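You operate a simulated robot arm through the tools that you are given. There is no shell and no other tool.

You run a simulated two-armed robot. Do the job below in one go: nothing can be reset, and whatever is moved stays where it is left.

TASK
Fill the blue can in the blue slider with 100 ml of water.
Fine: set the black dial, orange switch on, slider in, green button once; then slider out and switch off. Where these are worked on the way, their far stop is far enough and under half their travel is too little: blue slider.

It is judged by the outcome, as a careful person would: the job done as asked, and still so three seconds after it is handed in. It fails if anything else is knocked over, pushed out of place, dropped, spilled or broken.

THE ROBOT
Two 7-joint arms with two-finger parallel grippers on one trunk that stands fixed in place. Base frame: the origin is at the foot of the trunk, x ahead of it, y to its left, z up. Lengths are in mm, angles in rad, forces in N, time in s.
The left shoulder is at [50, 177, 1204], the right one opposite. With the tool pointing down near the work surface each hand reaches from about 220 to 700 mm from the base axis, measured 20 degrees to its own side. Payload 3.43 kg a hand.
Tool frame (each hand has its own): the origin (TCP) lies between the finger pads and is the grasp point; the fingertips stand 34 mm ahead of it; z points along the fingers, y is the line along which they close. Largest opening 128 mm; finger width 24, thickness 12; the body of the gripper, 48 by 130 mm, starts 96 mm behind the TCP.
Orientation is told as [roll, pitch, yaw] about the base's x, y, z axes, in that order, counted from this pose: with the fingers straight down and closing along the base's y, the tool's x points along the base's -x, its y along +y and its z along -z.

THE INTERFACE
- The arms move only by the tool move_arm. It takes "left_deltas", "right_deltas" or both (then of equal length, played together; a hand with none holds still); each is a list of rows, each a list of 3 entries, a list of its own where there are three numbers: the shift along the tool's x, y, z in units of 50 mm (1.0 is 50 mm), then the turn, a rotation vector about the tool's x, y, z in units of 6 degrees (1.0 is 6 degrees), then the finger opening in mm, from 0 to 128. In form: [[[tx, ty, tz], [ax, ay, az], claw], ...]. A call has 1 to 20 rows; each row shifts and turns the commanded pose from where the row before left it, along the tool's axes as they then stand. A call with a number of a shift or a turn outside -1 to 1 is refused whole. Rows are played at 5 a second. More than 50 mm and 0.15 rad between two rows, or a gripper value outside its range, and nothing of the call is played. A pose out of reach is approached as far as the arm can. The call stops where the force on the tool passes 40 N (or 10 N more than at its start, if that is more) or the arm is blocked; 0.2 s more then pass. Each finger travels about 108 mm/s and halts on what it meets, pressing with about 22 N; the grip force reading is that of the motor and also rises with nothing between the fingers. The clock runs only during rows and for 0.2 s after the last one: add rows that do not move to give the fingers time. The reply holds the time, the measured pose of the TCP, the force on the tool along the base axes, the opening and the grip force, in the units named above and with some noise, with the torque about the TCP (base axes, N m) and any sound that the robot's microphone picked up.
- Cameras (640 x 400 px; columns grow to the right, rows downward): "scene" is now at [145.1, 44.6, 1363.5]; the picture's right is [0.48, -0.88, 0.00], its down [-0.52, -0.29, -0.80] and it looks along [0.70, 0.39, -0.59] (base axes); focal length 292 px, centre (320, 200). "left" rides on the left gripper at [76, 11, -160] in its tool frame; the picture's right is [-0.15, 0.99, 0.00], its down [-0.88, -0.13, -0.46] and it looks along [-0.45, -0.07, 0.89] (tool axes); focal length 234 px, centre (320, 200). "right" rides on the right gripper at [76, -11, -160] in its tool frame; the picture's right is [0.15, 0.99, 0.00], its down [-0.88, 0.13, -0.46] and it looks along [-0.45, 0.07, 0.89] (tool axes); focal length 234 px, centre (320, 200).
- capture(camera): a new picture of that camera. It takes no simulated time.
- lift_body(by): slides the trunk up (or, below 0, down) by that many mm; the arms and the scene camera ride with it, the base frame stays. It gives what a move gives, with no picture.
- pan_tilt(pan, tilt): turns the head with the scene camera to pan (to the left, within 1.396 rad either way) and tilt (down, from -0.506 to 1.204), counted from straight ahead of the robot. It gives what a move gives.
- probe_pixels(camera, pixels): for up to 12 pixels [column, row] of the newest picture of that camera ("zoom" is the newest enlarged one), the place [x, y, z] in the base frame of the surface seen there, good to about 2 mm. It takes no simulated time.
- close_up(camera, box): a new picture of the part [left, top, right, bottom] of that camera's present view, enlarged. It takes no simulated time.
- job_done(): hands the job in; it is judged then, once.

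Unless the task says otherwise, let go and move clear before handing in.

The tools are called after "Call:" by a JSON object that holds its "op" and its "data". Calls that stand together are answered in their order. move_arm: Moves the arms, as the interface text tells. Its arguments: {"type":"object","properties":{"left_deltas":{"type":"array","items":{"type":"array"}},"right_deltas":{"type":"array","items":{"type":"array"}}},"required":[]} The other tools are called the same way: lift_body (by) slides the trunk up or down; pan_tilt (pan, tilt) turns the head that bears the scene camera; capture (camera) takes a picture; probe_pixels (camera, pixels) gives the place of the surface under pixels of a picture; close_up (camera, box) takes an enlarged picture of a part of a camera's view; job_done () hands the job in.

At the start:

```text
clock: 0.0
left_eef_pos: [309.0, 431.9, 1191.9]
left_tcp_rot: [0.001, 0.0, -0.002]
left_ft_force: [0.1, 0.4, -0.1]
left_moment: [-0.02, 0.03, 0.01]
left_opening: 127.8
left_gripper_force: 0.0
right_eef_pos: [372.2, 2.3, 1212.7]
right_tcp_rot: [0.001, -0.001, 0.001]
right_ft_force: [-0.5, -0.1, 0.0]
right_moment: [0.02, -0.03, 0.0]
right_opening: 128.0
right_gripper_force: 0.0
trunk travel left (down, up): [-375.0, 26.0]
head pan, tilt: [0.504, 0.635]
```

scene: 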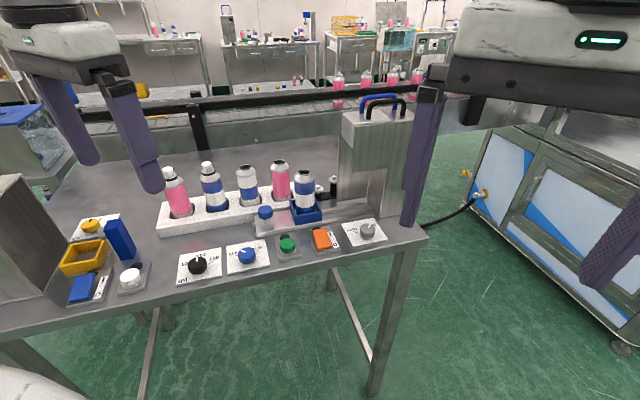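
right: 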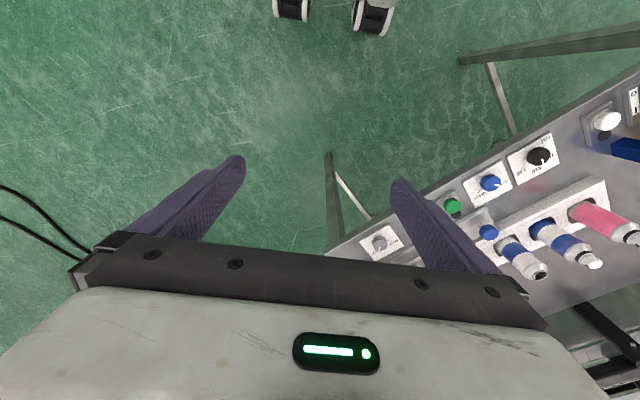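
left: 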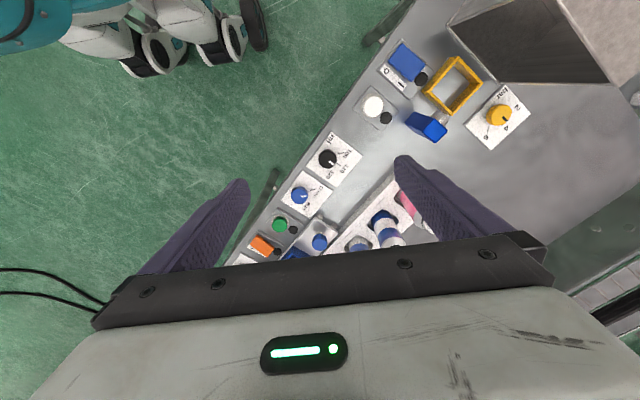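

The scene view shows a row of controls along the table's front edge: black dial at (197,265), blue dial (247,256), green button (288,244), orange switch (323,240) and grey dial (367,230). The blue slider with the can is at about (305,208), so I'll enlarge these parts first.

Call:
{"op": "close_up", "data": {"camera": "scene", "box": [160, 210, 280, 285]}}

Call:
{"op": "close_up", "data": {"camera": "scene", "box": [240, 150, 400, 250]}}

Call:
{"op": "probe_pixels", "data": {"camera": "scene", "pixels": [[197, 265], [247, 256], [288, 244], [323, 240], [367, 230], [265, 212], [305, 215], [305, 175], [197, 280], [345, 240], [290, 225], [383, 150]]}}

```text
5.33 times, centred on (220, 248) of scene
```

zoom: 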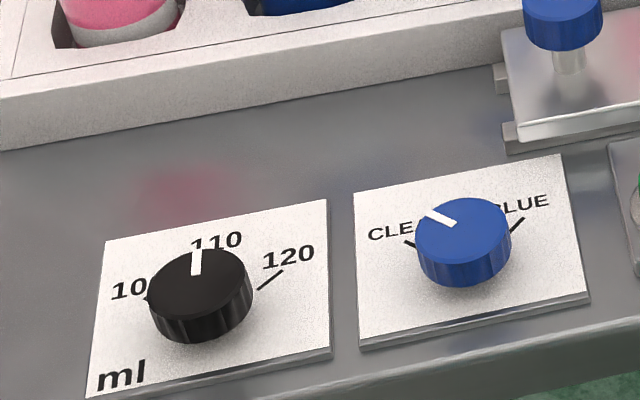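

```text
4.00 times, centred on (320, 200) of scene
```

zoom: 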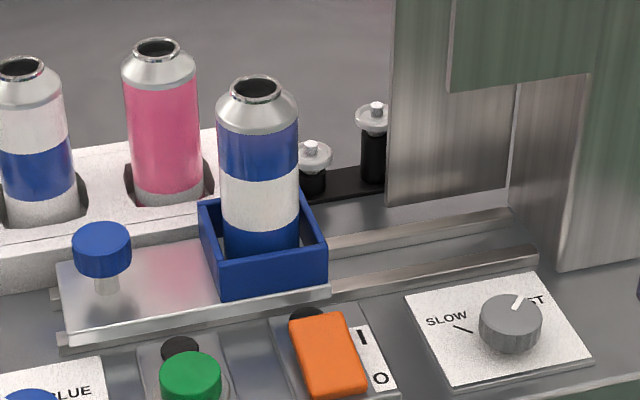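

```text
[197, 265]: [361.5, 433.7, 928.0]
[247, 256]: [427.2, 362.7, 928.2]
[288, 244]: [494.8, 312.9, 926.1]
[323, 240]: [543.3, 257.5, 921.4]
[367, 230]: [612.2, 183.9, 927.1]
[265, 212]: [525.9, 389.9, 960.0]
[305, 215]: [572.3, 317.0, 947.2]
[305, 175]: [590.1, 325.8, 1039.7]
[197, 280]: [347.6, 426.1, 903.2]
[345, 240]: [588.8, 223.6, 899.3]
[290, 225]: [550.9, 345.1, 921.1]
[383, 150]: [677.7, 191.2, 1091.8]
```

The black dial points to 110 (zoom pixel (197,262)), and the blue can sits in the slider cup. I need top-down views of the dials and the switch, so I'll enlarge the left hand camera's view.

Call:
{"op": "close_up", "data": {"camera": "left", "box": [260, 120, 380, 210]}}

Call:
{"op": "close_up", "data": {"camera": "left", "box": [220, 190, 420, 275]}}

Call:
{"op": "close_up", "data": {"camera": "scene", "box": [270, 215, 350, 265]}}

Call:
{"op": "close_up", "data": {"camera": "scene", "box": [40, 200, 160, 310]}}

Call:
{"op": "close_up", "data": {"camera": "right", "box": [430, 130, 570, 260]}}

```text
4.44 times, centred on (320, 165) of left
```

zoom: 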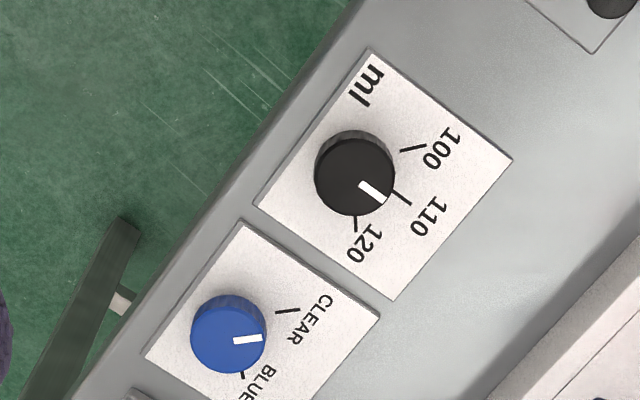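

```text
3.20 times, centred on (320, 232) of left
```

zoom: 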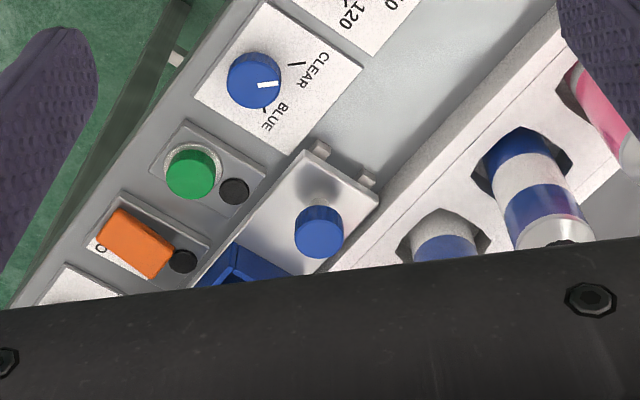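

```text
8.00 times, centred on (310, 240) of scene
```

zoom: 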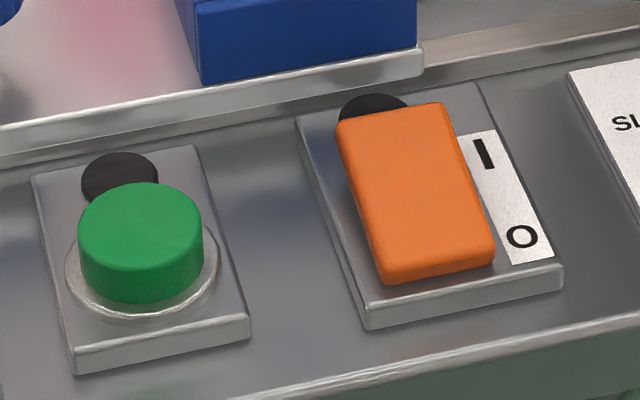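

```text
3.64 times, centred on (100, 255) of scene
```

zoom: 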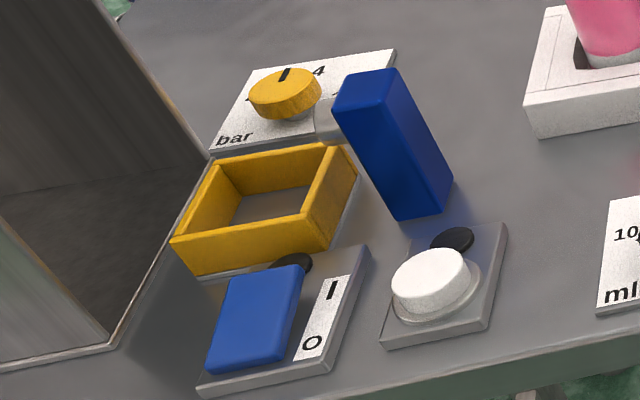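

```text
3.08 times, centred on (500, 195) of right
```

zoom: 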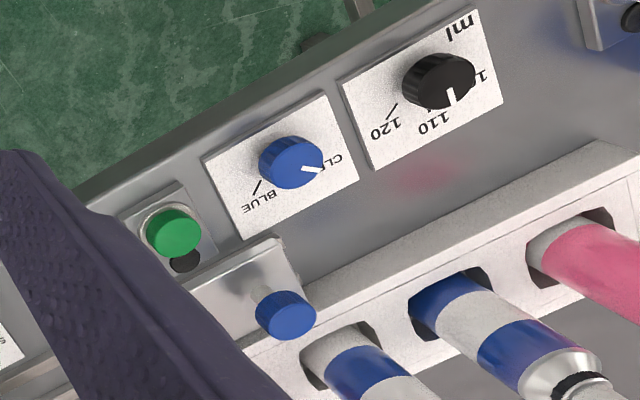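

The blue dial already points to CLEAR and the switch is a rocker with I at the back and O at the front. Next I'll measure tick positions and the heights of the can, bottles, cup and housing.

Call:
{"op": "capture", "data": {"camera": "left"}}

Call:
{"op": "close_up", "data": {"camera": "scene", "box": [240, 150, 400, 250]}}

Call:
{"op": "probe_pixels", "data": {"camera": "left", "pixels": [[341, 153.5], [338.7, 164.8], [328, 170.2], [327.5, 160.5], [331.5, 163], [277, 225], [287, 230]]}}

Call:
{"op": "probe_pixels", "data": {"camera": "zoom", "pixels": [[258, 78], [236, 100], [158, 44], [25, 65], [100, 235], [150, 268], [215, 280], [325, 250], [207, 205], [400, 190], [60, 340], [530, 255]]}}

```text
taken
```

left: 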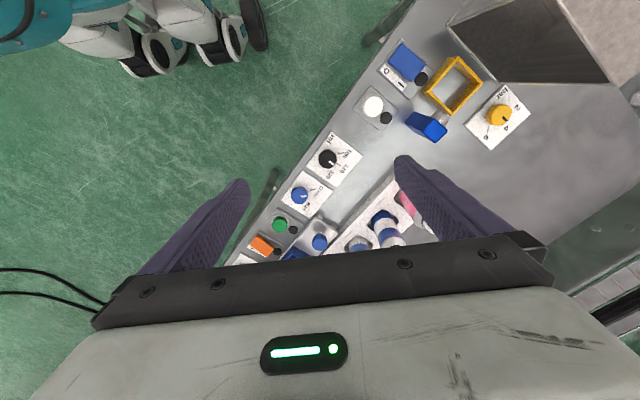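

```text
4.00 times, centred on (320, 200) of scene
```

zoom: 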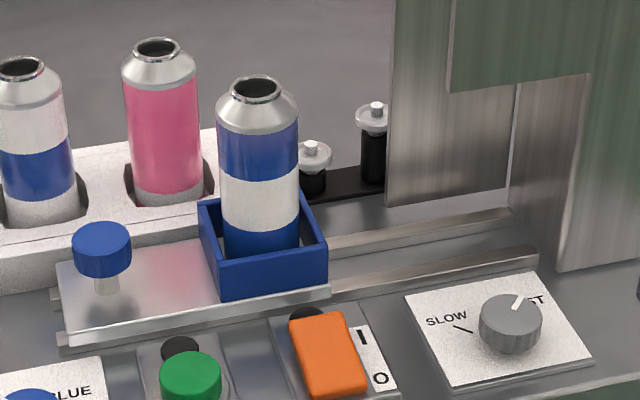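

```text
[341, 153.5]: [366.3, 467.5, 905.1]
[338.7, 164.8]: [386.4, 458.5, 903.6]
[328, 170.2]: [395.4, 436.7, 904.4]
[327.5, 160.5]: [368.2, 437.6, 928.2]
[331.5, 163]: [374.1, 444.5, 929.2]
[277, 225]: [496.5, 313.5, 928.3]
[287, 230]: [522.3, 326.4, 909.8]
```

```text
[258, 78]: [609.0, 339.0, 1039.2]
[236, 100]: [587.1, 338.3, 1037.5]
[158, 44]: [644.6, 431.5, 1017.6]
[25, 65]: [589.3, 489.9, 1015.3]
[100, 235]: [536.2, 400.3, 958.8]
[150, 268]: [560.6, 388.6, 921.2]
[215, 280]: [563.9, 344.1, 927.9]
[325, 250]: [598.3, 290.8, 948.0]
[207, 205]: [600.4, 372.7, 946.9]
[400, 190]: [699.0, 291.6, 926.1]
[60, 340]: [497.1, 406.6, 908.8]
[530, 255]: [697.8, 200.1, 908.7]
```

The can top is near z 1045, the knob top near 960 and the bottle tops near 1018. Next I'll measure the rack front, the housing faces and the slider plate edges to see what clearance a grip on the knob would have.

Call:
{"op": "probe_pixels", "data": {"camera": "zoom", "pixels": [[30, 238], [30, 262], [165, 222], [180, 240], [75, 268], [395, 100], [480, 80], [455, 60], [540, 180], [580, 130], [105, 285], [130, 240]]}}

Call:
{"op": "probe_pixels", "data": {"camera": "scene", "pixels": [[345, 115], [342, 150], [340, 180], [375, 128], [400, 200], [400, 130], [360, 150], [410, 125], [385, 115], [352, 190]]}}

Call:
{"op": "close_up", "data": {"camera": "scene", "box": [300, 80, 460, 240]}}

```text
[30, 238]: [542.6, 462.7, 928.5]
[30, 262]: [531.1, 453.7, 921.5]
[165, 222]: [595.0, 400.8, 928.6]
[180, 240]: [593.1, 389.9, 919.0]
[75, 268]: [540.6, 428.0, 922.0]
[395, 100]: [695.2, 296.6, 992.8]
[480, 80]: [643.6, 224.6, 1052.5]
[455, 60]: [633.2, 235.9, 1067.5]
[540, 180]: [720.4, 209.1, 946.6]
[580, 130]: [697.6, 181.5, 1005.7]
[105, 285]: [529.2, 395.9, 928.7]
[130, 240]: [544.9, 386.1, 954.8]
```

```text
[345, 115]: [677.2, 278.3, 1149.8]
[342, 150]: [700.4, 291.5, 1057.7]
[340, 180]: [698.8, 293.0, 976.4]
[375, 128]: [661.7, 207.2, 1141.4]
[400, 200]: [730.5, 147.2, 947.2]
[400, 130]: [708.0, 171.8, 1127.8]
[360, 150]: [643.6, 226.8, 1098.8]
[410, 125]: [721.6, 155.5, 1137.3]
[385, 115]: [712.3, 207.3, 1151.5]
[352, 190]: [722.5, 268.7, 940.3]
```

```text
2.50 times, centred on (380, 160) of scene
```

zoom: 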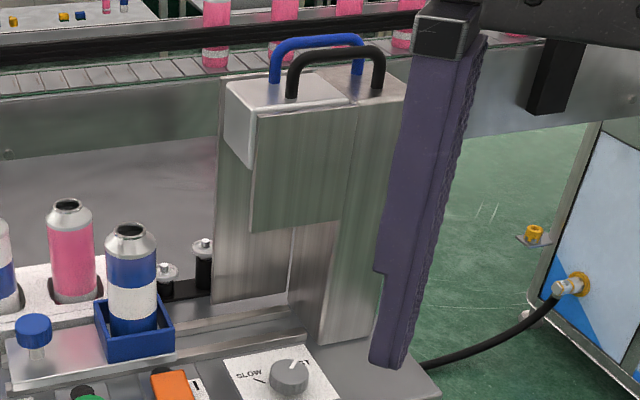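

The rack top is at z≈929 and the housing head starts well past the knob's travel, so a top grip on the knob across the rails is feasible. The ticks put the black dial's centre near (366, 437) with 45° between 110 and 100. I'll move the left hand above the dial at z≈1010 and look.

Call:
{"op": "move_arm", "data": {"left_deltas": [[[-0.1415, 0.0125, 0.455], [0, 0, 0], 70], [[-0.1415, 0.0125, 0.455], [0, 0, 0], 70], [[-0.1415, 0.0125, 0.455], [0, 0, 0], 70], [[-0.1415, 0.0125, 0.455], [0, 0, 0], 70], [[-0.1415, 0.0125, 0.455], [0, 0, 0], 70], [[-0.1415, 0.0125, 0.455], [0, 0, 0], 70], [[-0.1415, 0.0125, 0.455], [0, 0, 0], 70], [[-0.1415, 0.0125, 0.455], [0, 0, 0], 70], [[0, 0, 0], [0, 0, 0], 70]]}}

Call:
{"op": "capture", "data": {"camera": "left"}}

Call:
{"op": "capture", "data": {"camera": "scene"}}

```text
clock: 2.0
left_eef_pos: [364.9, 435.9, 1008.8]
left_tcp_rot: [0.0, 0.0, 0.0]
left_ft_force: [-0.4, 0.5, -1.1]
left_moment: [-0.01, 0.01, 0.0]
left_opening: 69.9
left_gripper_force: 0.0
right_eef_pos: [372.4, 0.9, 1214.4]
right_tcp_rot: [0.0, 0.0, 0.001]
right_ft_force: [0.2, 0.1, -1.0]
right_moment: [0.02, 0.0, 0.02]
right_opening: 128.0
right_gripper_force: 0.1
trunk travel left (down, up): [-375.0, 26.0]
head pan, tilt: [0.504, 0.635]
```

```text
taken
```

left: 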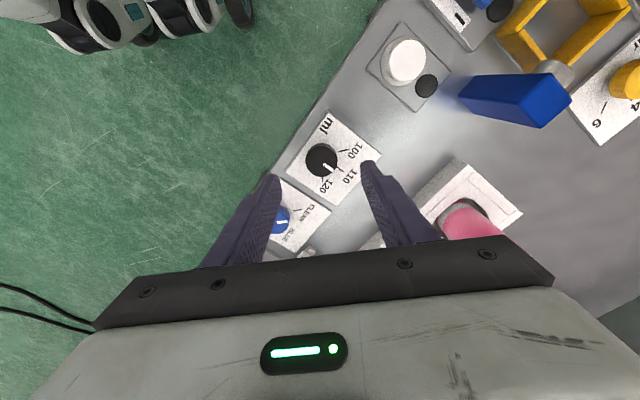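

```text
taken
```

scene: 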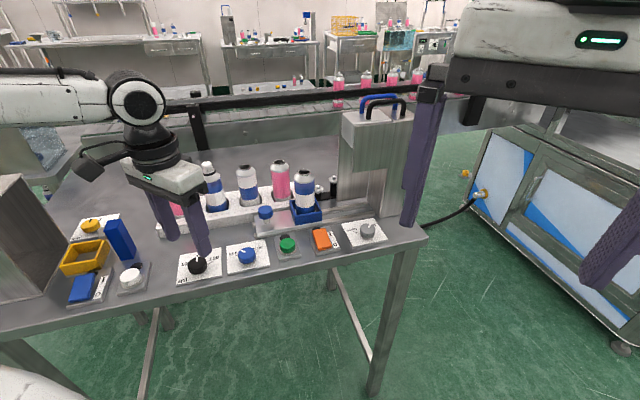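

The left hand hangs above the dial, seen at (321,158) in the left picture, with the fingers on either side. I'll enlarge the dial and measure its centre and the nearest bottle.

Call:
{"op": "close_up", "data": {"camera": "left", "box": [270, 100, 400, 210]}}

Call:
{"op": "probe_pixels", "data": {"camera": "left", "pixels": [[309, 157], [333, 157], [321, 147], [322, 170], [321, 158], [470, 215], [461, 205], [347, 150]]}}

Call:
{"op": "probe_pixels", "data": {"camera": "scene", "pixels": [[207, 165], [193, 265], [201, 268], [197, 259], [320, 231], [326, 248], [183, 212]]}}

```text
3.64 times, centred on (335, 155) of left
```

zoom: 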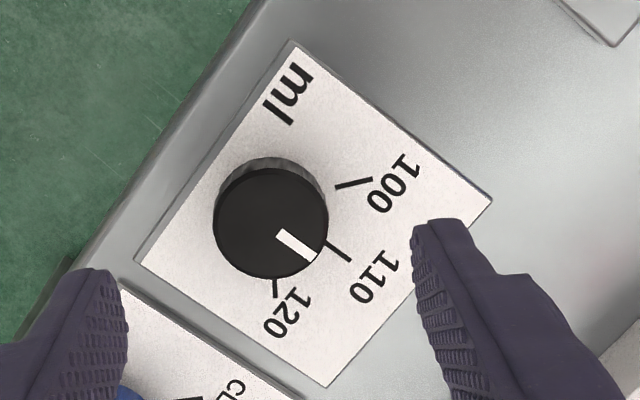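

```text
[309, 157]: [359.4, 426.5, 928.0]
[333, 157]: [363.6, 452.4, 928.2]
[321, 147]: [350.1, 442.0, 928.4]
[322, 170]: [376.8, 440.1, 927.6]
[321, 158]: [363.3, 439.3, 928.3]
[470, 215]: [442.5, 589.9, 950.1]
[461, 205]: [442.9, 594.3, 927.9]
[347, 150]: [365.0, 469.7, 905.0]
```

```text
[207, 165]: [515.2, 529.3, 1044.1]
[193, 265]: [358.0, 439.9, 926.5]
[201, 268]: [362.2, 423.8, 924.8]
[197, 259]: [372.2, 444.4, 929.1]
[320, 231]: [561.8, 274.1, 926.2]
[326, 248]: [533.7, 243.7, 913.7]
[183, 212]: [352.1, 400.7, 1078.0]
```

The dial's top disc is about 34 mm wide, centred near (366, 439.5) with its top at z 928, and the plate is at 904. I'll descend around it until the TCP is at z≈945, then close.

Call:
{"op": "move_arm", "data": {"left_deltas": [[[-0.02, 0.07, 0.3], [0, 0, 0], 70], [[0, 0, 0.4], [0, 0, 0], 70], [[0, 0, 0.4], [0, 0, 0], 70], [[0, 0, 0.18], [0, 0, 0], 70], [[0, 0, 0], [0, 0, 0], 70], [[0, 0, 0], [0, 0, 0], 30], [[0, 0, 0], [0, 0, 0], 30], [[0, 0, 0], [0, 0, 0], 30]]}}

Call:
{"op": "capture", "data": {"camera": "left"}}

```text
clock: 3.8
left_eef_pos: [366.6, 437.8, 944.8]
left_tcp_rot: [-0.001, -0.001, -0.001]
left_ft_force: [0.9, -10.0, -3.8]
left_moment: [-0.14, -0.1, 0.0]
left_opening: 35.9
left_gripper_force: 5.4
right_eef_pos: [372.1, 0.4, 1212.9]
right_tcp_rot: [0.001, 0.0, 0.0]
right_ft_force: [0.3, 0.2, 0.9]
right_moment: [0.01, 0.0, 0.01]
right_opening: 128.0
right_gripper_force: 0.0
trunk travel left (down, up): [-375.0, 26.0]
head pan, tilt: [0.504, 0.635]
```

```text
taken
```

left: 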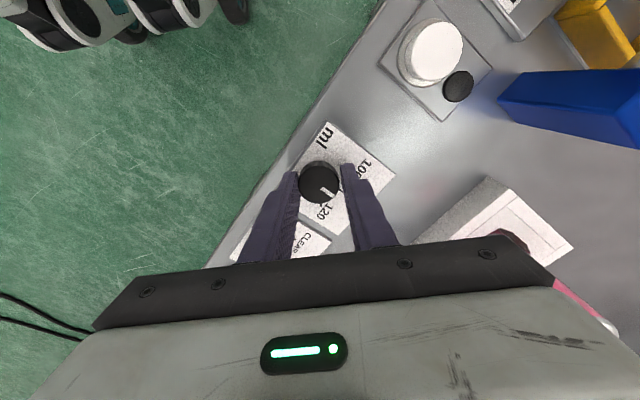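

The fingers hold the dial (opening 35.9) with a −10 N side force, so its centre lies about 2 mm toward −y. I'll shift there, grip fully and turn 45° counterclockwise from 110 to 100.

Call:
{"op": "move_arm", "data": {"left_deltas": [[[0, -0.04, 0], [0, 0, 0], 20], [[0, 0, 0], [0, 0, 0], 20], [[0, 0, 0], [0, 0, 0], 20], [[0, 0, 0], [0, 0, -0.75], 20], [[0, 0, 0], [0, 0, -0.75], 20], [[0, 0, 0], [0, 0, -0.75], 20], [[0, 0, 0], [0, 0, -0.75], 20], [[0, 0, 0], [0, 0, -0.75], 20], [[0, 0, 0], [0, 0, -0.75], 20], [[0, 0, 0], [0, 0, -0.75], 20], [[0, 0, 0], [0, 0, -0.75], 20], [[0, 0, 0], [0, 0, -0.75], 20], [[0, 0, 0], [0, 0, -0.75], 20], [[0, 0, 0], [0, 0, 0], 20]]}}

Call:
{"op": "close_up", "data": {"camera": "left", "box": [250, 120, 400, 230]}}

Call:
{"op": "close_up", "data": {"camera": "scene", "box": [150, 210, 280, 295]}}

```text
clock: 6.8
left_eef_pos: [367.5, 438.1, 944.3]
left_tcp_rot: [0.0, 0.002, 0.785]
left_ft_force: [0.7, -9.5, -15.8]
left_moment: [0.42, -0.79, 0.0]
left_opening: 33.8
left_gripper_force: 44.9
right_eef_pos: [373.3, 1.6, 1213.2]
right_tcp_rot: [-0.001, -0.001, 0.001]
right_ft_force: [0.3, 0.1, 0.9]
right_moment: [0.0, -0.04, 0.04]
right_opening: 128.0
right_gripper_force: 0.2
trunk travel left (down, up): [-375.0, 26.0]
head pan, tilt: [0.504, 0.635]
```

```text
3.64 times, centred on (325, 175) of left
```

zoom: 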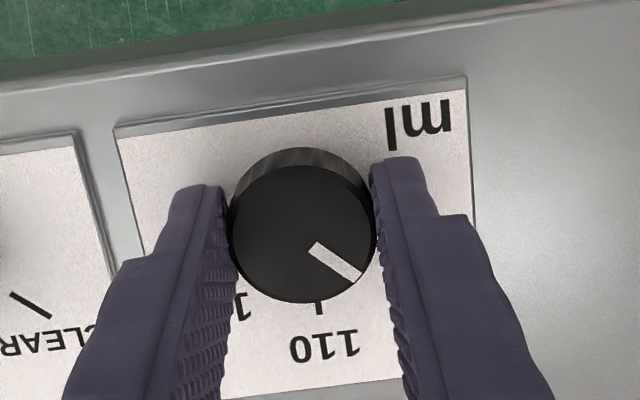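

```text
4.71 times, centred on (215, 252) of scene
```

zoom: 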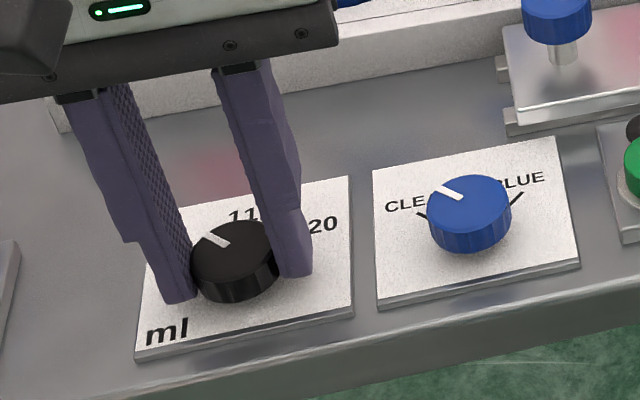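

The pointer now lies about 45° away from 110 on the 100 side. I'll open, rise and check the reading.

Call:
{"op": "move_arm", "data": {"left_deltas": [[[0, 0, 0], [0, 0, 0], 70], [[0, 0, 0], [0, 0, 0], 70], [[0, 0, -0.3], [0, 0, 0], 70], [[0, 0, -0.6], [0, 0, 0], 70], [[0, 0, -0.6], [0, 0, 0], 70], [[0, 0, -0.6], [0, 0, 0], 70], [[0, 0, 0], [0, 0, 0], 70]]}}

Call:
{"op": "close_up", "data": {"camera": "left", "box": [230, 80, 420, 220]}}

Call:
{"op": "close_up", "data": {"camera": "scene", "box": [150, 210, 280, 295]}}

Call:
{"op": "capture", "data": {"camera": "left"}}

```text
clock: 8.4
left_eef_pos: [365.7, 436.1, 1048.4]
left_tcp_rot: [-0.001, -0.001, 0.784]
left_ft_force: [-0.3, 0.4, -0.4]
left_moment: [-0.02, 0.0, 0.0]
left_opening: 70.1
left_gripper_force: 0.1
right_eef_pos: [371.6, 1.7, 1212.9]
right_tcp_rot: [0.001, 0.0, 0.0]
right_ft_force: [0.0, -0.2, 0.0]
right_moment: [-0.01, 0.0, -0.01]
right_opening: 128.2
right_gripper_force: 0.0
trunk travel left (down, up): [-375.0, 26.0]
head pan, tilt: [0.504, 0.635]
```

```text
2.86 times, centred on (325, 150) of left
```

zoom: 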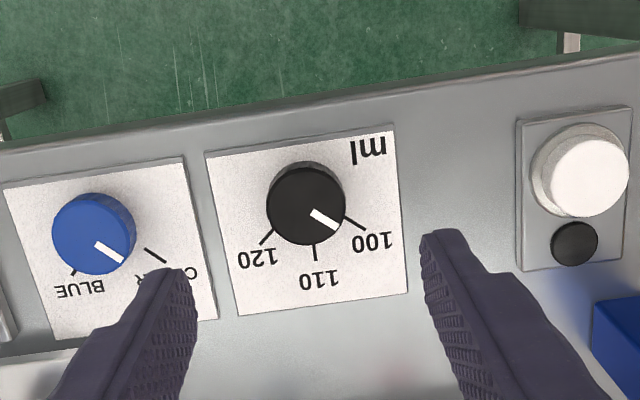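

```text
4.71 times, centred on (215, 252) of scene
```

zoom: 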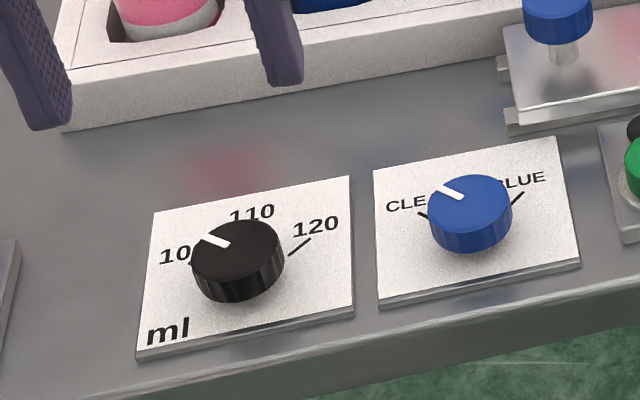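

```text
taken
```

left: 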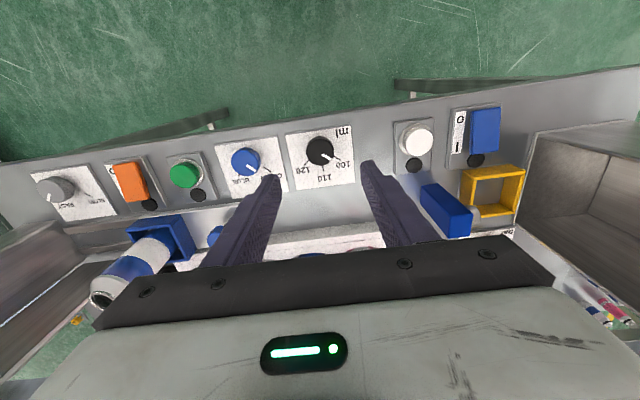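

The black dial now reads 100, with the pointer in line with the 100 tick at (355,222) in the zoom. The orange rocker's rear (I) end is at z 926 and its front at 914, so it is off. I'll close the fingers and move above its rear end.

Call:
{"op": "move_arm", "data": {"left_deltas": [[[-0.026, -0.506, 0], [0, 0, 0], 0], [[-0.026, -0.506, 0], [0, 0, 0], 0], [[-0.026, -0.506, 0], [0, 0, 0], 0], [[-0.026, -0.506, 0], [0, 0, 0], 0], [[-0.026, -0.506, 0], [0, 0, 0], 0], [[-0.026, -0.506, 0], [0, 0, 0], 0], [[-0.026, -0.506, 0], [0, 0, 0], 0], [[-0.026, -0.506, 0], [0, 0, 0], 0], [[-0.026, -0.506, 0], [0, 0, 0], 0], [[-0.026, -0.506, 0], [0, 0, 0], 0], [[0, 0, 0.5], [0, 0, 0], 0], [[0, 0, 0], [0, 0, 0], 0]]}}

Call:
{"op": "capture", "data": {"camera": "left"}}

Call:
{"op": "close_up", "data": {"camera": "left", "box": [240, 100, 400, 220]}}

Call:
{"op": "capture", "data": {"camera": "scene"}}

```text
clock: 11.0
left_eef_pos: [554.5, 269.2, 1027.4]
left_tcp_rot: [0.0, 0.0, 0.784]
left_ft_force: [-0.4, 0.0, 0.3]
left_moment: [0.0, 0.0, -0.01]
left_opening: 0.1
left_gripper_force: 22.0
right_eef_pos: [372.7, 2.2, 1213.0]
right_tcp_rot: [0.0, 0.0, 0.001]
right_ft_force: [-0.1, -0.2, 0.7]
right_moment: [-0.02, -0.02, 0.0]
right_opening: 128.2
right_gripper_force: 0.0
trunk travel left (down, up): [-375.0, 26.0]
head pan, tilt: [0.504, 0.635]
```

```text
taken
```

left: 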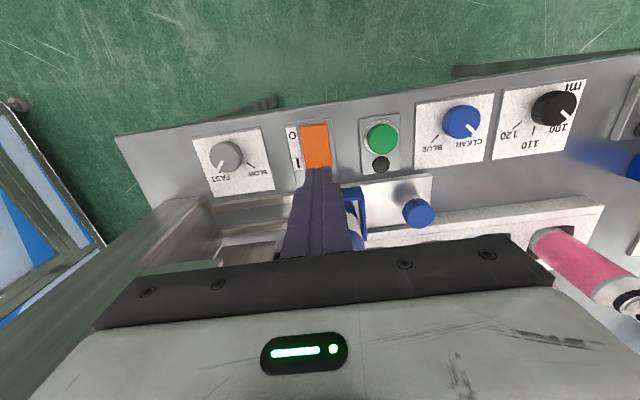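

```text
3.33 times, centred on (320, 160) of left
```

zoom: 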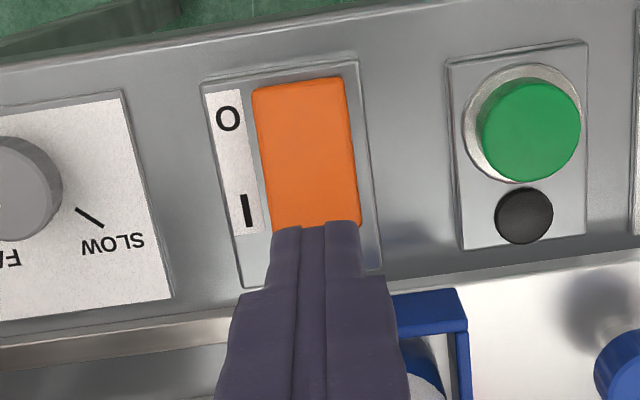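

```text
taken
```

scene: 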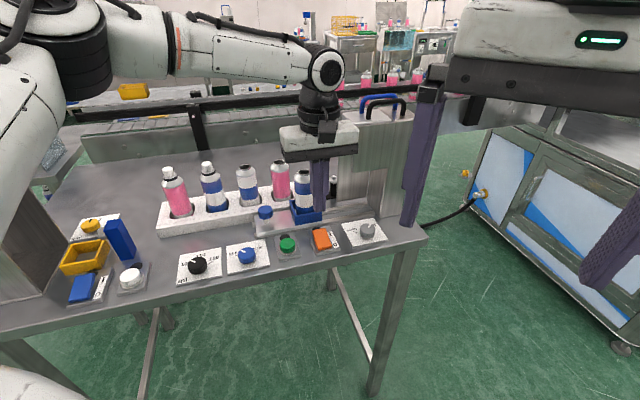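

The closed fingers hang over the rear of the rocker, at (315,225) in the zoom. I'll measure the rocker's surface before pressing.

Call:
{"op": "probe_pixels", "data": {"camera": "zoom", "pixels": [[300, 85], [305, 120], [310, 160], [310, 200], [312, 218], [265, 215], [350, 215], [530, 130], [525, 215], [480, 125], [575, 130]]}}

Call:
{"op": "close_up", "data": {"camera": "scene", "box": [270, 190, 350, 265]}}

```text
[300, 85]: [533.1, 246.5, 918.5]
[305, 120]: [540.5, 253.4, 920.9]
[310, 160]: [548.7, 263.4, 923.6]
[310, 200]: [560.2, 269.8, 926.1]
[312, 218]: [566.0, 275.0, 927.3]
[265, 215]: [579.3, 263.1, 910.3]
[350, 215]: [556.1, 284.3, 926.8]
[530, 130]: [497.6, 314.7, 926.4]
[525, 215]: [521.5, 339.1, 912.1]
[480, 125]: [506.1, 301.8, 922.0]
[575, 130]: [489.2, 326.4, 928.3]
```

```text
5.33 times, centred on (310, 228) of scene
```

zoom: 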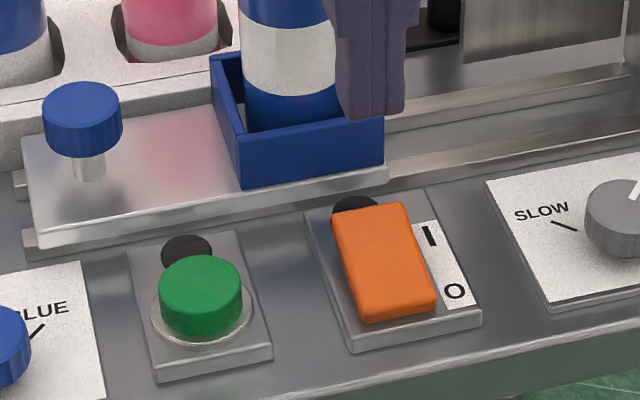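

The rocker top runs from z 918.5 in front (d≈551) to 927.3 at the rear (d≈595). I'll come down over its rear half and press in 2 mm steps, relying on the force stop.

Call:
{"op": "move_arm", "data": {"left_deltas": [[[-0.05, -0.04, 0.4], [0, 0, 0], 0], [[0, 0, 0.4], [0, 0, 0], 0], [[0, 0, 0.4], [0, 0, 0], 0], [[0, 0, 0.06], [0, 0, 0], 0], [[0, 0, 0.04], [0, 0, 0], 0], [[0, 0, 0.04], [0, 0, 0], 0], [[0, 0, 0.04], [0, 0, 0], 0], [[0, 0, 0.04], [0, 0, 0], 0], [[0, 0, 0.04], [0, 0, 0], 0], [[0, 0, 0.04], [0, 0, 0], 0], [[0, 0, 0.04], [0, 0, 0], 0], [[0, 0, 0.04], [0, 0, 0], 0]]}}

Call:
{"op": "close_up", "data": {"camera": "scene", "box": [270, 190, 350, 265]}}

Call:
{"op": "close_up", "data": {"camera": "left", "box": [240, 100, 400, 220]}}

```text
clock: 13.7
left_eef_pos: [552.6, 271.5, 959.2]
left_tcp_rot: [-0.015, -0.008, 0.786]
left_ft_force: [-8.8, -0.1, 14.7]
left_moment: [0.0, 0.45, 0.06]
left_opening: 0.1
left_gripper_force: 21.7
left hand out of reach, approached as far as the arm can: row 3, 8
right_eef_pos: [370.1, 0.7, 1213.4]
right_tcp_rot: [0.001, -0.001, -0.002]
right_ft_force: [0.9, 0.4, 0.3]
right_moment: [0.0, -0.02, 0.02]
right_opening: 127.8
right_gripper_force: 0.0
trunk travel left (down, up): [-375.0, 26.0]
head pan, tilt: [0.504, 0.635]
stopped in row 12 (left hand): the force on the tool passed its limit at 41 N (the readings are from after the stop); the commanded pose is now the measured one
```

```text
5.33 times, centred on (310, 228) of scene
```

zoom: 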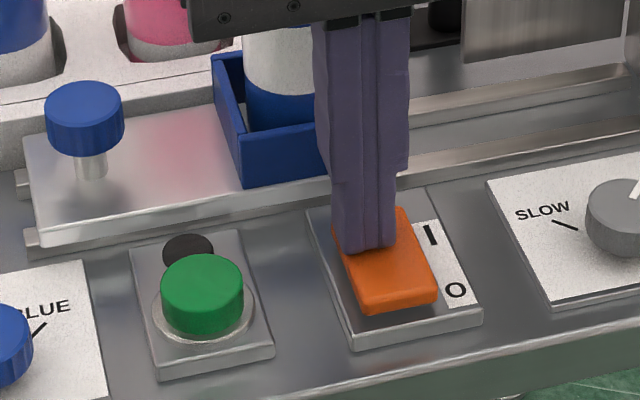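

```text
3.33 times, centred on (320, 160) of left
```

zoom: 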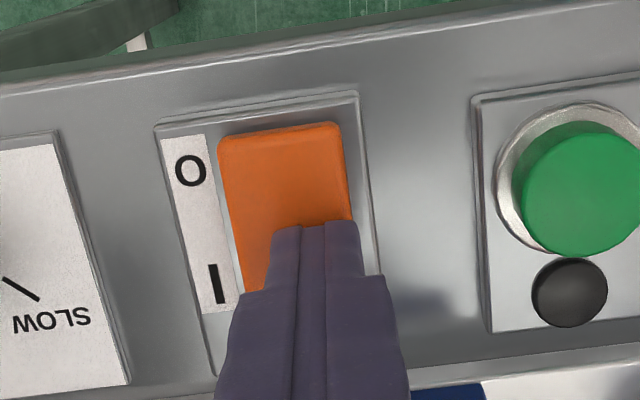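

The press stopped at 41 N with the fingertips at z≈925. I'll lift and look at whether the rocker flipped.

Call:
{"op": "move_arm", "data": {"left_deltas": [[[0, 0, -0.4], [0, 0, 0], 0], [[0, 0, -0.6], [0, 0, 0], 0], [[0, 0, -0.6], [0, 0, 0], 0], [[0, 0, 0], [0, 0, 0], 0]]}}

Call:
{"op": "close_up", "data": {"camera": "scene", "box": [270, 190, 350, 265]}}

Call:
{"op": "capture", "data": {"camera": "left"}}

Call:
{"op": "close_up", "data": {"camera": "left", "box": [240, 100, 400, 220]}}

Call:
{"op": "probe_pixels", "data": {"camera": "zoom", "pixels": [[300, 85], [305, 120], [310, 160], [310, 200], [312, 218]]}}

```text
clock: 14.7
left_eef_pos: [552.2, 273.2, 1036.6]
left_tcp_rot: [-0.014, -0.01, 0.788]
left_ft_force: [-0.3, 0.4, -0.4]
left_moment: [0.03, 0.06, -0.03]
left_opening: 0.0
left_gripper_force: 21.7
right_eef_pos: [371.8, 0.9, 1212.7]
right_tcp_rot: [-0.001, 0.0, 0.001]
right_ft_force: [-0.1, -0.2, 0.1]
right_moment: [0.02, -0.01, 0.01]
right_opening: 128.0
right_gripper_force: 0.2
trunk travel left (down, up): [-375.0, 26.0]
head pan, tilt: [0.504, 0.635]
```

```text
5.33 times, centred on (310, 228) of scene
```

zoom: 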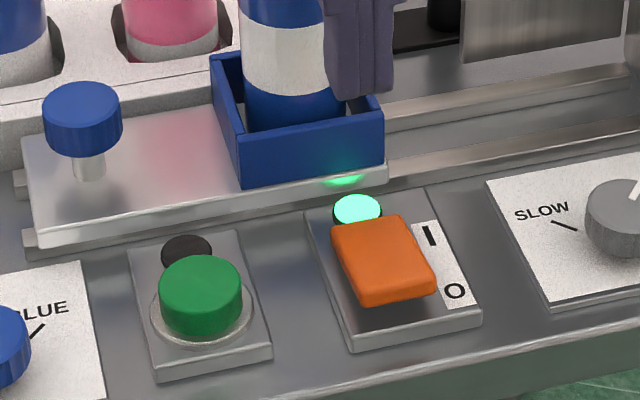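

```text
taken
```

left: 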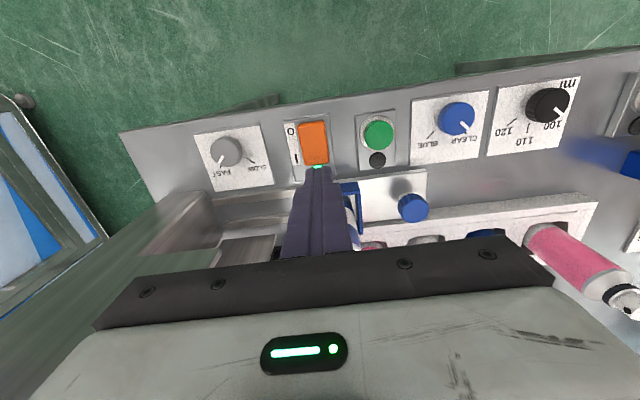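

```text
3.33 times, centred on (320, 160) of left
```

zoom: 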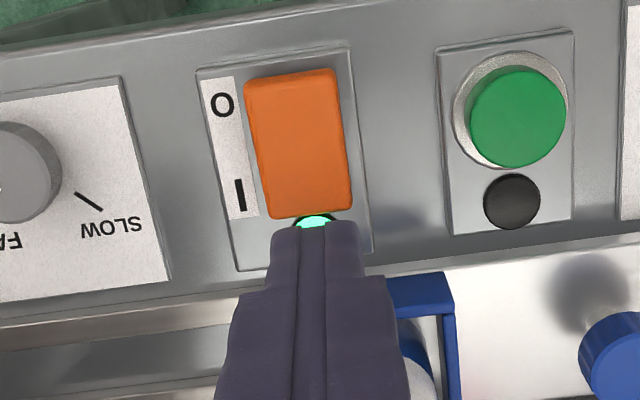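

```text
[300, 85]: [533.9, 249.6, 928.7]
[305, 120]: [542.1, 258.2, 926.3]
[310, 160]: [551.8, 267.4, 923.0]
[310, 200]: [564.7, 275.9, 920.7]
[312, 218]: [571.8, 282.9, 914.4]
```

The switch is on: its lamp is lit green and its front end is now high. Next comes the slider, so I'll measure the knob from both cameras.

Call:
{"op": "probe_pixels", "data": {"camera": "left", "pixels": [[413, 208], [400, 207], [427, 207], [413, 197], [413, 219], [375, 190], [428, 172]]}}

Call:
{"op": "probe_pixels", "data": {"camera": "scene", "pixels": [[265.4, 209.3], [259, 209.3], [272, 209], [265, 206], [265, 213]]}}

Call:
{"op": "close_up", "data": {"camera": "left", "box": [330, 150, 470, 250]}}

```text
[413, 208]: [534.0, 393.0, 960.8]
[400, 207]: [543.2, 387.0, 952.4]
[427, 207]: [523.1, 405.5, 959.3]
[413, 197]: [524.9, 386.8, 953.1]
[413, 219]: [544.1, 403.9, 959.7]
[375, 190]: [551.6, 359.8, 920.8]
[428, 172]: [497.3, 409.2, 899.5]
```

```text
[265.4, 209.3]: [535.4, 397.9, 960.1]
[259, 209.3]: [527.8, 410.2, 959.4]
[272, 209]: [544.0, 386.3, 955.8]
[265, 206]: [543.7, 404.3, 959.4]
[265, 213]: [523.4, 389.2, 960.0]
```

```text
4.00 times, centred on (400, 200) of left
```

zoom: 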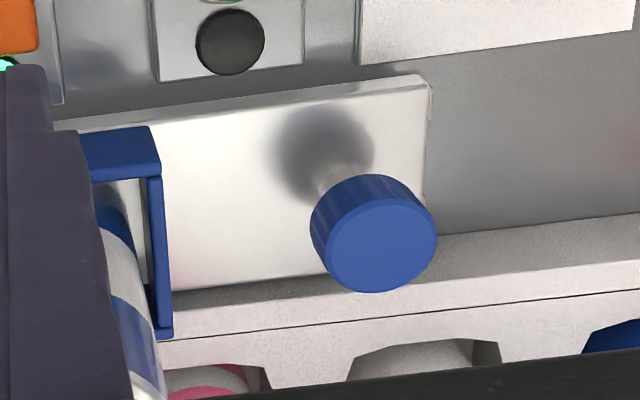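

The knob's cap is centred near (534, 396) with its top at z 960 and a radius of about 14 mm. I'll slide 100 mm left along the front edge, level the hand and turn it 90° so that the fingers close across the rails.

Call:
{"op": "move_arm", "data": {"left_deltas": [[[0, 0.3, -0.3], [-0.162, -0.027, 0], 0], [[0, 0.5, 0], [0, 0, 0], 10], [[0, 0.5, 0], [0, 0, 0], 30], [[0, 0.5, 0], [0, 0, 0.5], 50], [[0, 0.2, 0], [0, 0, 0.5], 64], [[0, 0, 0], [0, 0, 1], 64], [[0, 0, 0], [0, 0, 1], 64], [[0, 0, 0], [0, 0, 1], 64], [[0, 0, 0], [0, 0, 1], 64], [[0, 0, 0], [0, 0, 1], 64], [[0, 0, 0], [0, 0, 1], 64], [[0, 0, 0], [0, 0, 1], 64], [[0, 0, 0], [0, 0, 1], 64], [[0, 0, 0], [0, 0, 1], 64], [[0, 0, 0], [0, 0, 1], 64], [[0, 0, 0], [0, 0, 1], 64], [[0, 0, 0], [0, 0, 1], 64], [[0, 0, 0], [0, 0, 1], 64], [[0, 0, 0], [0, 0, 1], 64], [[0, 0, 0], [0, 0, 0], 64]]}}

Call:
{"op": "capture", "data": {"camera": "left"}}

Call:
{"op": "capture", "data": {"camera": "scene"}}

```text
clock: 18.9
left_eef_pos: [482.4, 343.8, 1050.4]
left_tcp_rot: [0.012, 0.003, -0.786]
left_ft_force: [0.2, 0.5, -0.8]
left_moment: [0.01, -0.01, 0.02]
left_opening: 64.0
left_gripper_force: 0.1
right_eef_pos: [371.6, 2.0, 1213.1]
right_tcp_rot: [0.0, -0.001, 0.0]
right_ft_force: [0.5, 0.0, 0.3]
right_moment: [-0.02, 0.0, 0.02]
right_opening: 127.8
right_gripper_force: 0.0
trunk travel left (down, up): [-375.0, 26.0]
head pan, tilt: [0.504, 0.635]
```

```text
taken
```

left: 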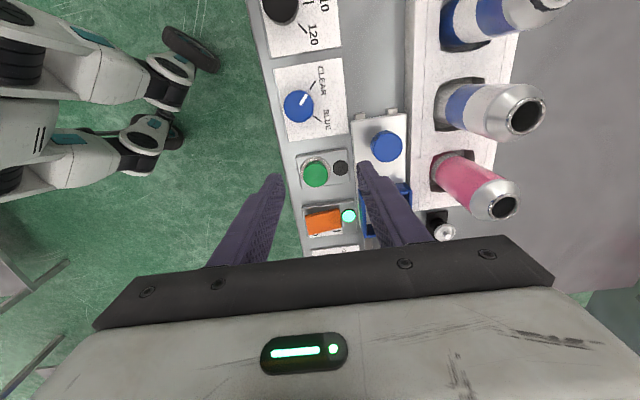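

```text
taken
```

scene: 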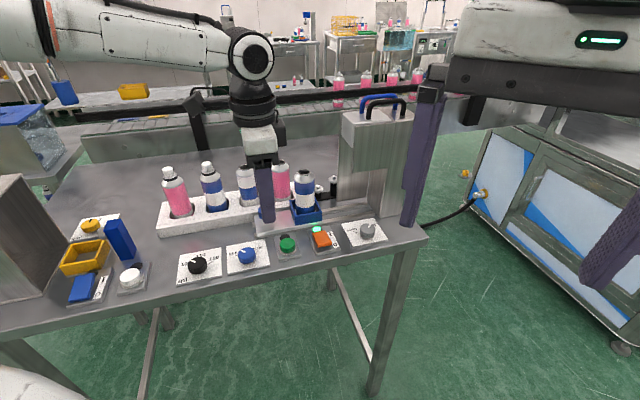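

The hand is now turned across the rails and level with the knob, at s≈98. I'll move 74 mm back over it, which stays short of the bottles, and stop above it to look.

Call:
{"op": "move_arm", "data": {"left_deltas": [[[0.01, 0.4, 0], [0.06, -0.1, 0], 64], [[0, 0.4, 0], [0, 0, 0], 64], [[0, 0.4, 0], [0, 0, 0], 64], [[0, 0.276, 0], [0, 0, 0], 64], [[0, 0, 0.5], [0, 0, 0], 64], [[0, 0, 0.2], [0, 0, 0], 64], [[0, 0, 0], [0, 0, 0], 64]]}}

Call:
{"op": "capture", "data": {"camera": "left"}}

Call:
{"op": "close_up", "data": {"camera": "scene", "box": [220, 140, 350, 250]}}

```text
clock: 20.5
left_eef_pos: [534.9, 396.3, 1015.5]
left_tcp_rot: [0.005, -0.005, -0.784]
left_ft_force: [0.2, -0.4, -0.3]
left_moment: [-0.02, 0.04, 0.0]
left_opening: 63.9
left_gripper_force: 0.0
right_eef_pos: [372.9, 1.4, 1213.5]
right_tcp_rot: [0.001, 0.0, -0.001]
right_ft_force: [0.2, -0.5, -0.4]
right_moment: [0.02, 0.0, -0.04]
right_opening: 128.1
right_gripper_force: 0.0
trunk travel left (down, up): [-375.0, 26.0]
head pan, tilt: [0.504, 0.635]
```

```text
taken
```

left: 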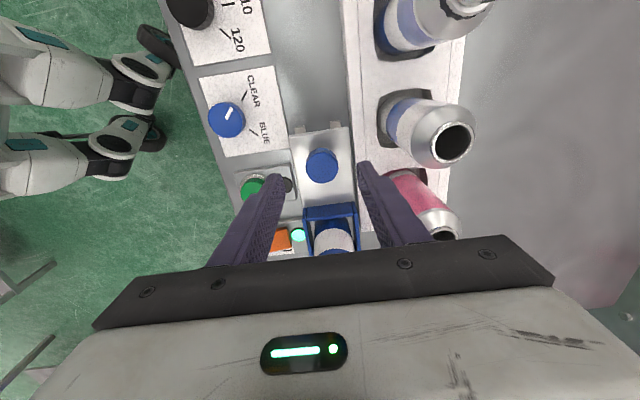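

```text
3.64 times, centred on (285, 195) of scene
```

zoom: 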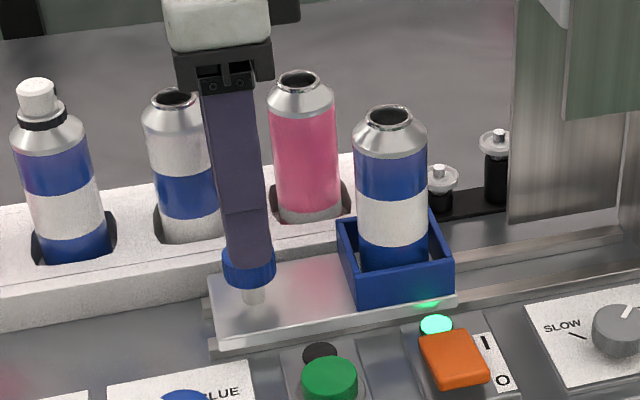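

The knob at (322,165) is centred between the open fingers. I'll descend to z≈966, which leaves the tips 10 mm above the plate, and close on it.

Call:
{"op": "move_arm", "data": {"left_deltas": [[[0, 0, 0.4], [0, 0, 0], 64], [[0, 0, 0.4], [0, 0, 0], 64], [[0, 0, 0.18], [0, 0, 0], 64], [[0, 0, 0], [0, 0, 0], 40], [[0, 0, 0], [0, 0, 0], 22], [[0, 0, 0], [0, 0, 0], 22], [[0, 0, 0], [0, 0, 0], 22]]}}

Call:
{"op": "close_up", "data": {"camera": "scene", "box": [220, 140, 350, 250]}}

Call:
{"op": "capture", "data": {"camera": "left"}}

```text
clock: 22.1
left_eef_pos: [535.3, 398.2, 967.9]
left_tcp_rot: [0.008, -0.009, -0.782]
left_ft_force: [8.0, 8.7, 3.1]
left_moment: [0.14, 0.25, 0.02]
left_opening: 31.1
left_gripper_force: 45.3
right_eef_pos: [372.9, 2.8, 1213.3]
right_tcp_rot: [-0.001, 0.002, 0.0]
right_ft_force: [-0.2, 0.7, 0.1]
right_moment: [0.02, 0.04, -0.02]
right_opening: 127.9
right_gripper_force: 0.0
trunk travel left (down, up): [-375.0, 26.0]
head pan, tilt: [0.504, 0.635]
```

```text
3.64 times, centred on (285, 195) of scene
```

zoom: 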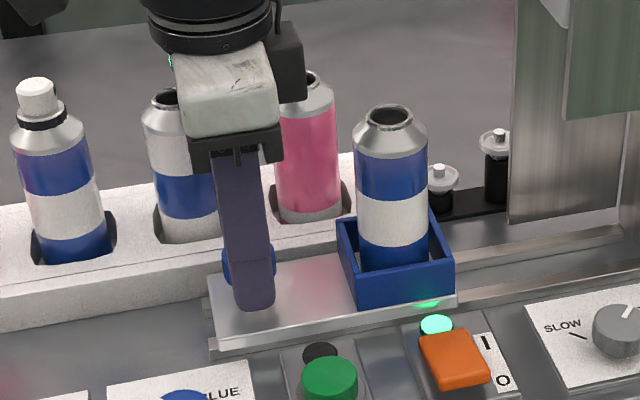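

```text
taken
```

left: 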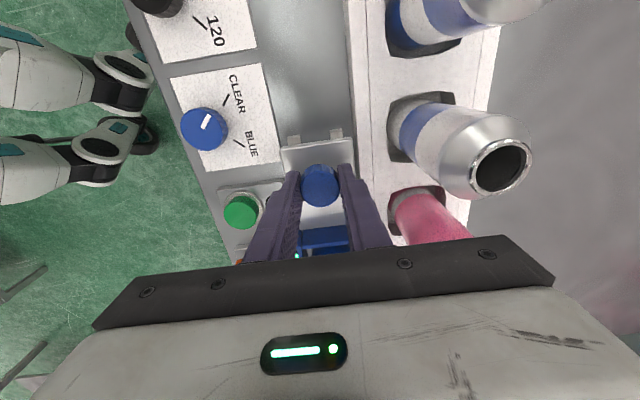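

The knob is held (opening 31.1) with about 12 N pushing toward the rear, so I'll ease 2.5 mm that way. Then I'll push the slider 80 mm toward the machine and check the view.

Call:
{"op": "move_arm", "data": {"left_deltas": [[[0, 0.05, 0], [0, 0, 0], 20], [[0, 0, 0], [0, 0, 0], 20], [[-0.08, 0, 0], [0, 0, 0], 20], [[-0.16, 0, 0], [0, 0, 0], 20], [[-0.16, 0, 0], [0, 0, 0], 20], [[-0.16, 0, 0], [0, 0, 0], 20], [[-0.16, 0, 0], [0, 0, 0], 20], [[-0.16, 0, 0], [0, 0, 0], 20], [[-0.16, 0, 0], [0, 0, 0], 20], [[-0.16, 0, 0], [0, 0, 0], 20], [[-0.16, 0, 0], [0, 0, 0], 20], [[-0.16, 0, 0], [0, 0, 0], 20], [[-0.08, 0, 0], [0, 0, 0], 20]]}}

Call:
{"op": "capture", "data": {"camera": "scene"}}

Call:
{"op": "close_up", "data": {"camera": "scene", "box": [260, 90, 420, 250]}}

```text
clock: 24.9
left_eef_pos: [587.0, 347.0, 966.8]
left_tcp_rot: [0.006, -0.004, -0.783]
left_ft_force: [12.4, 13.0, -16.2]
left_moment: [0.03, 0.05, -0.2]
left_opening: 31.0
left_gripper_force: 45.1
left hand out of reach, approached as far as the arm can: row 12
right_eef_pos: [374.6, 3.8, 1212.1]
right_tcp_rot: [-0.001, 0.002, 0.0]
right_ft_force: [0.8, -0.8, -0.5]
right_moment: [-0.02, 0.04, -0.01]
right_opening: 128.1
right_gripper_force: 0.0
trunk travel left (down, up): [-375.0, 26.0]
head pan, tilt: [0.504, 0.635]
```

```text
taken
```

scene: 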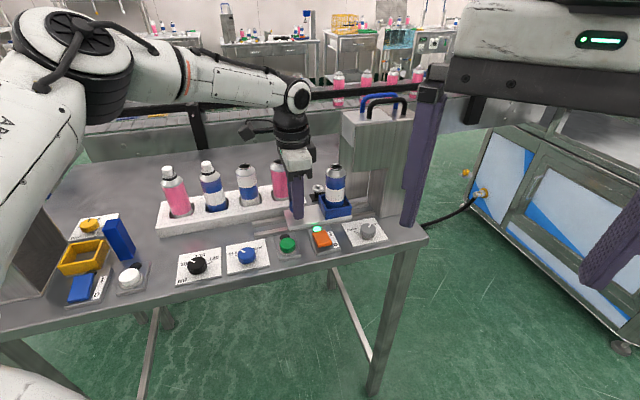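

```text
2.50 times, centred on (340, 170) of scene
```

zoom: 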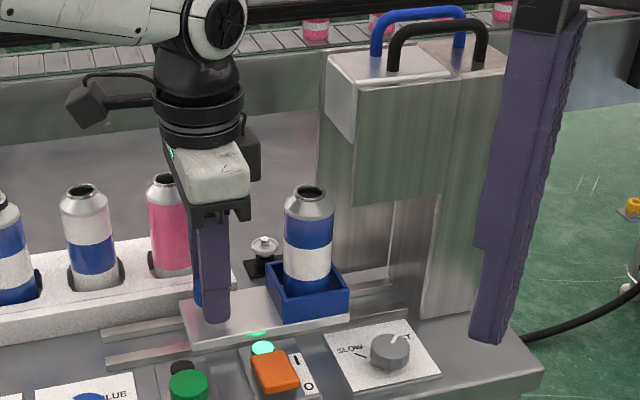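

The slider has moved about 72 mm and the can now stands near the housing with room left to go. A rearward side force of 18 N remains, so I'll ease 2 mm that way and keep pushing in.

Call:
{"op": "move_arm", "data": {"left_deltas": [[[0, 0.04, 0], [0, 0, 0], 20], [[-0.12, 0.01, 0], [0, 0, 0], 20], [[-0.12, 0, 0], [0, 0, 0], 20], [[-0.12, 0, 0], [0, 0, 0], 20], [[-0.12, 0, 0], [0, 0, 0], 20], [[-0.12, 0, 0], [0, 0, 0], 20], [[0, 0, 0], [0, 0, 0], 20]]}}

Call:
{"op": "close_up", "data": {"camera": "scene", "box": [260, 90, 420, 250]}}

Call:
{"op": "capture", "data": {"camera": "left"}}

```text
clock: 25.7
left_eef_pos: [586.0, 347.6, 967.1]
left_tcp_rot: [0.014, -0.002, -0.778]
left_ft_force: [9.7, 12.1, -18.4]
left_moment: [-0.82, -0.36, -0.04]
left_opening: 31.1
left_gripper_force: 44.4
left hand out of reach, approached as far as the arm can: row 1, 2, 3, 4
right_eef_pos: [374.5, 1.4, 1212.7]
right_tcp_rot: [-0.002, 0.002, -0.002]
right_ft_force: [-0.5, 0.1, 0.0]
right_moment: [0.01, 0.01, -0.01]
right_opening: 128.1
right_gripper_force: 0.0
trunk travel left (down, up): [-375.0, 26.0]
head pan, tilt: [0.504, 0.635]
stopped in row 4 (left hand): the force on the tool passed its limit at 41 N (the readings are from after the stop); the commanded pose is now the measured one
```

```text
2.50 times, centred on (340, 170) of scene
```

zoom: 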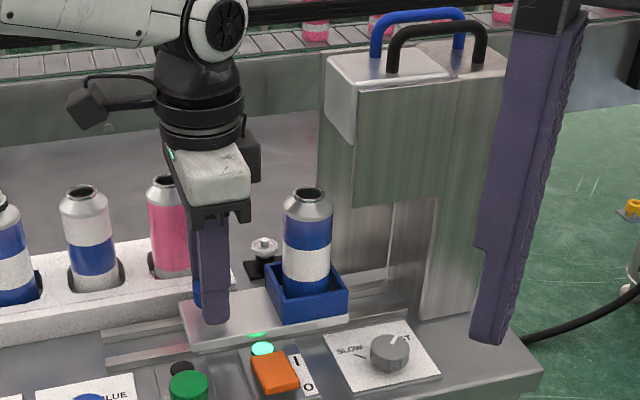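

```text
taken
```

left: 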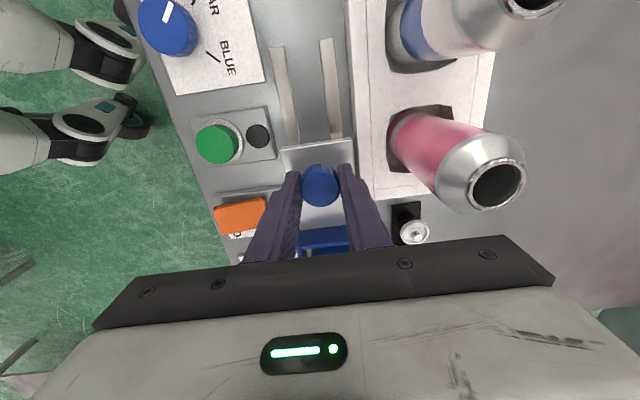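

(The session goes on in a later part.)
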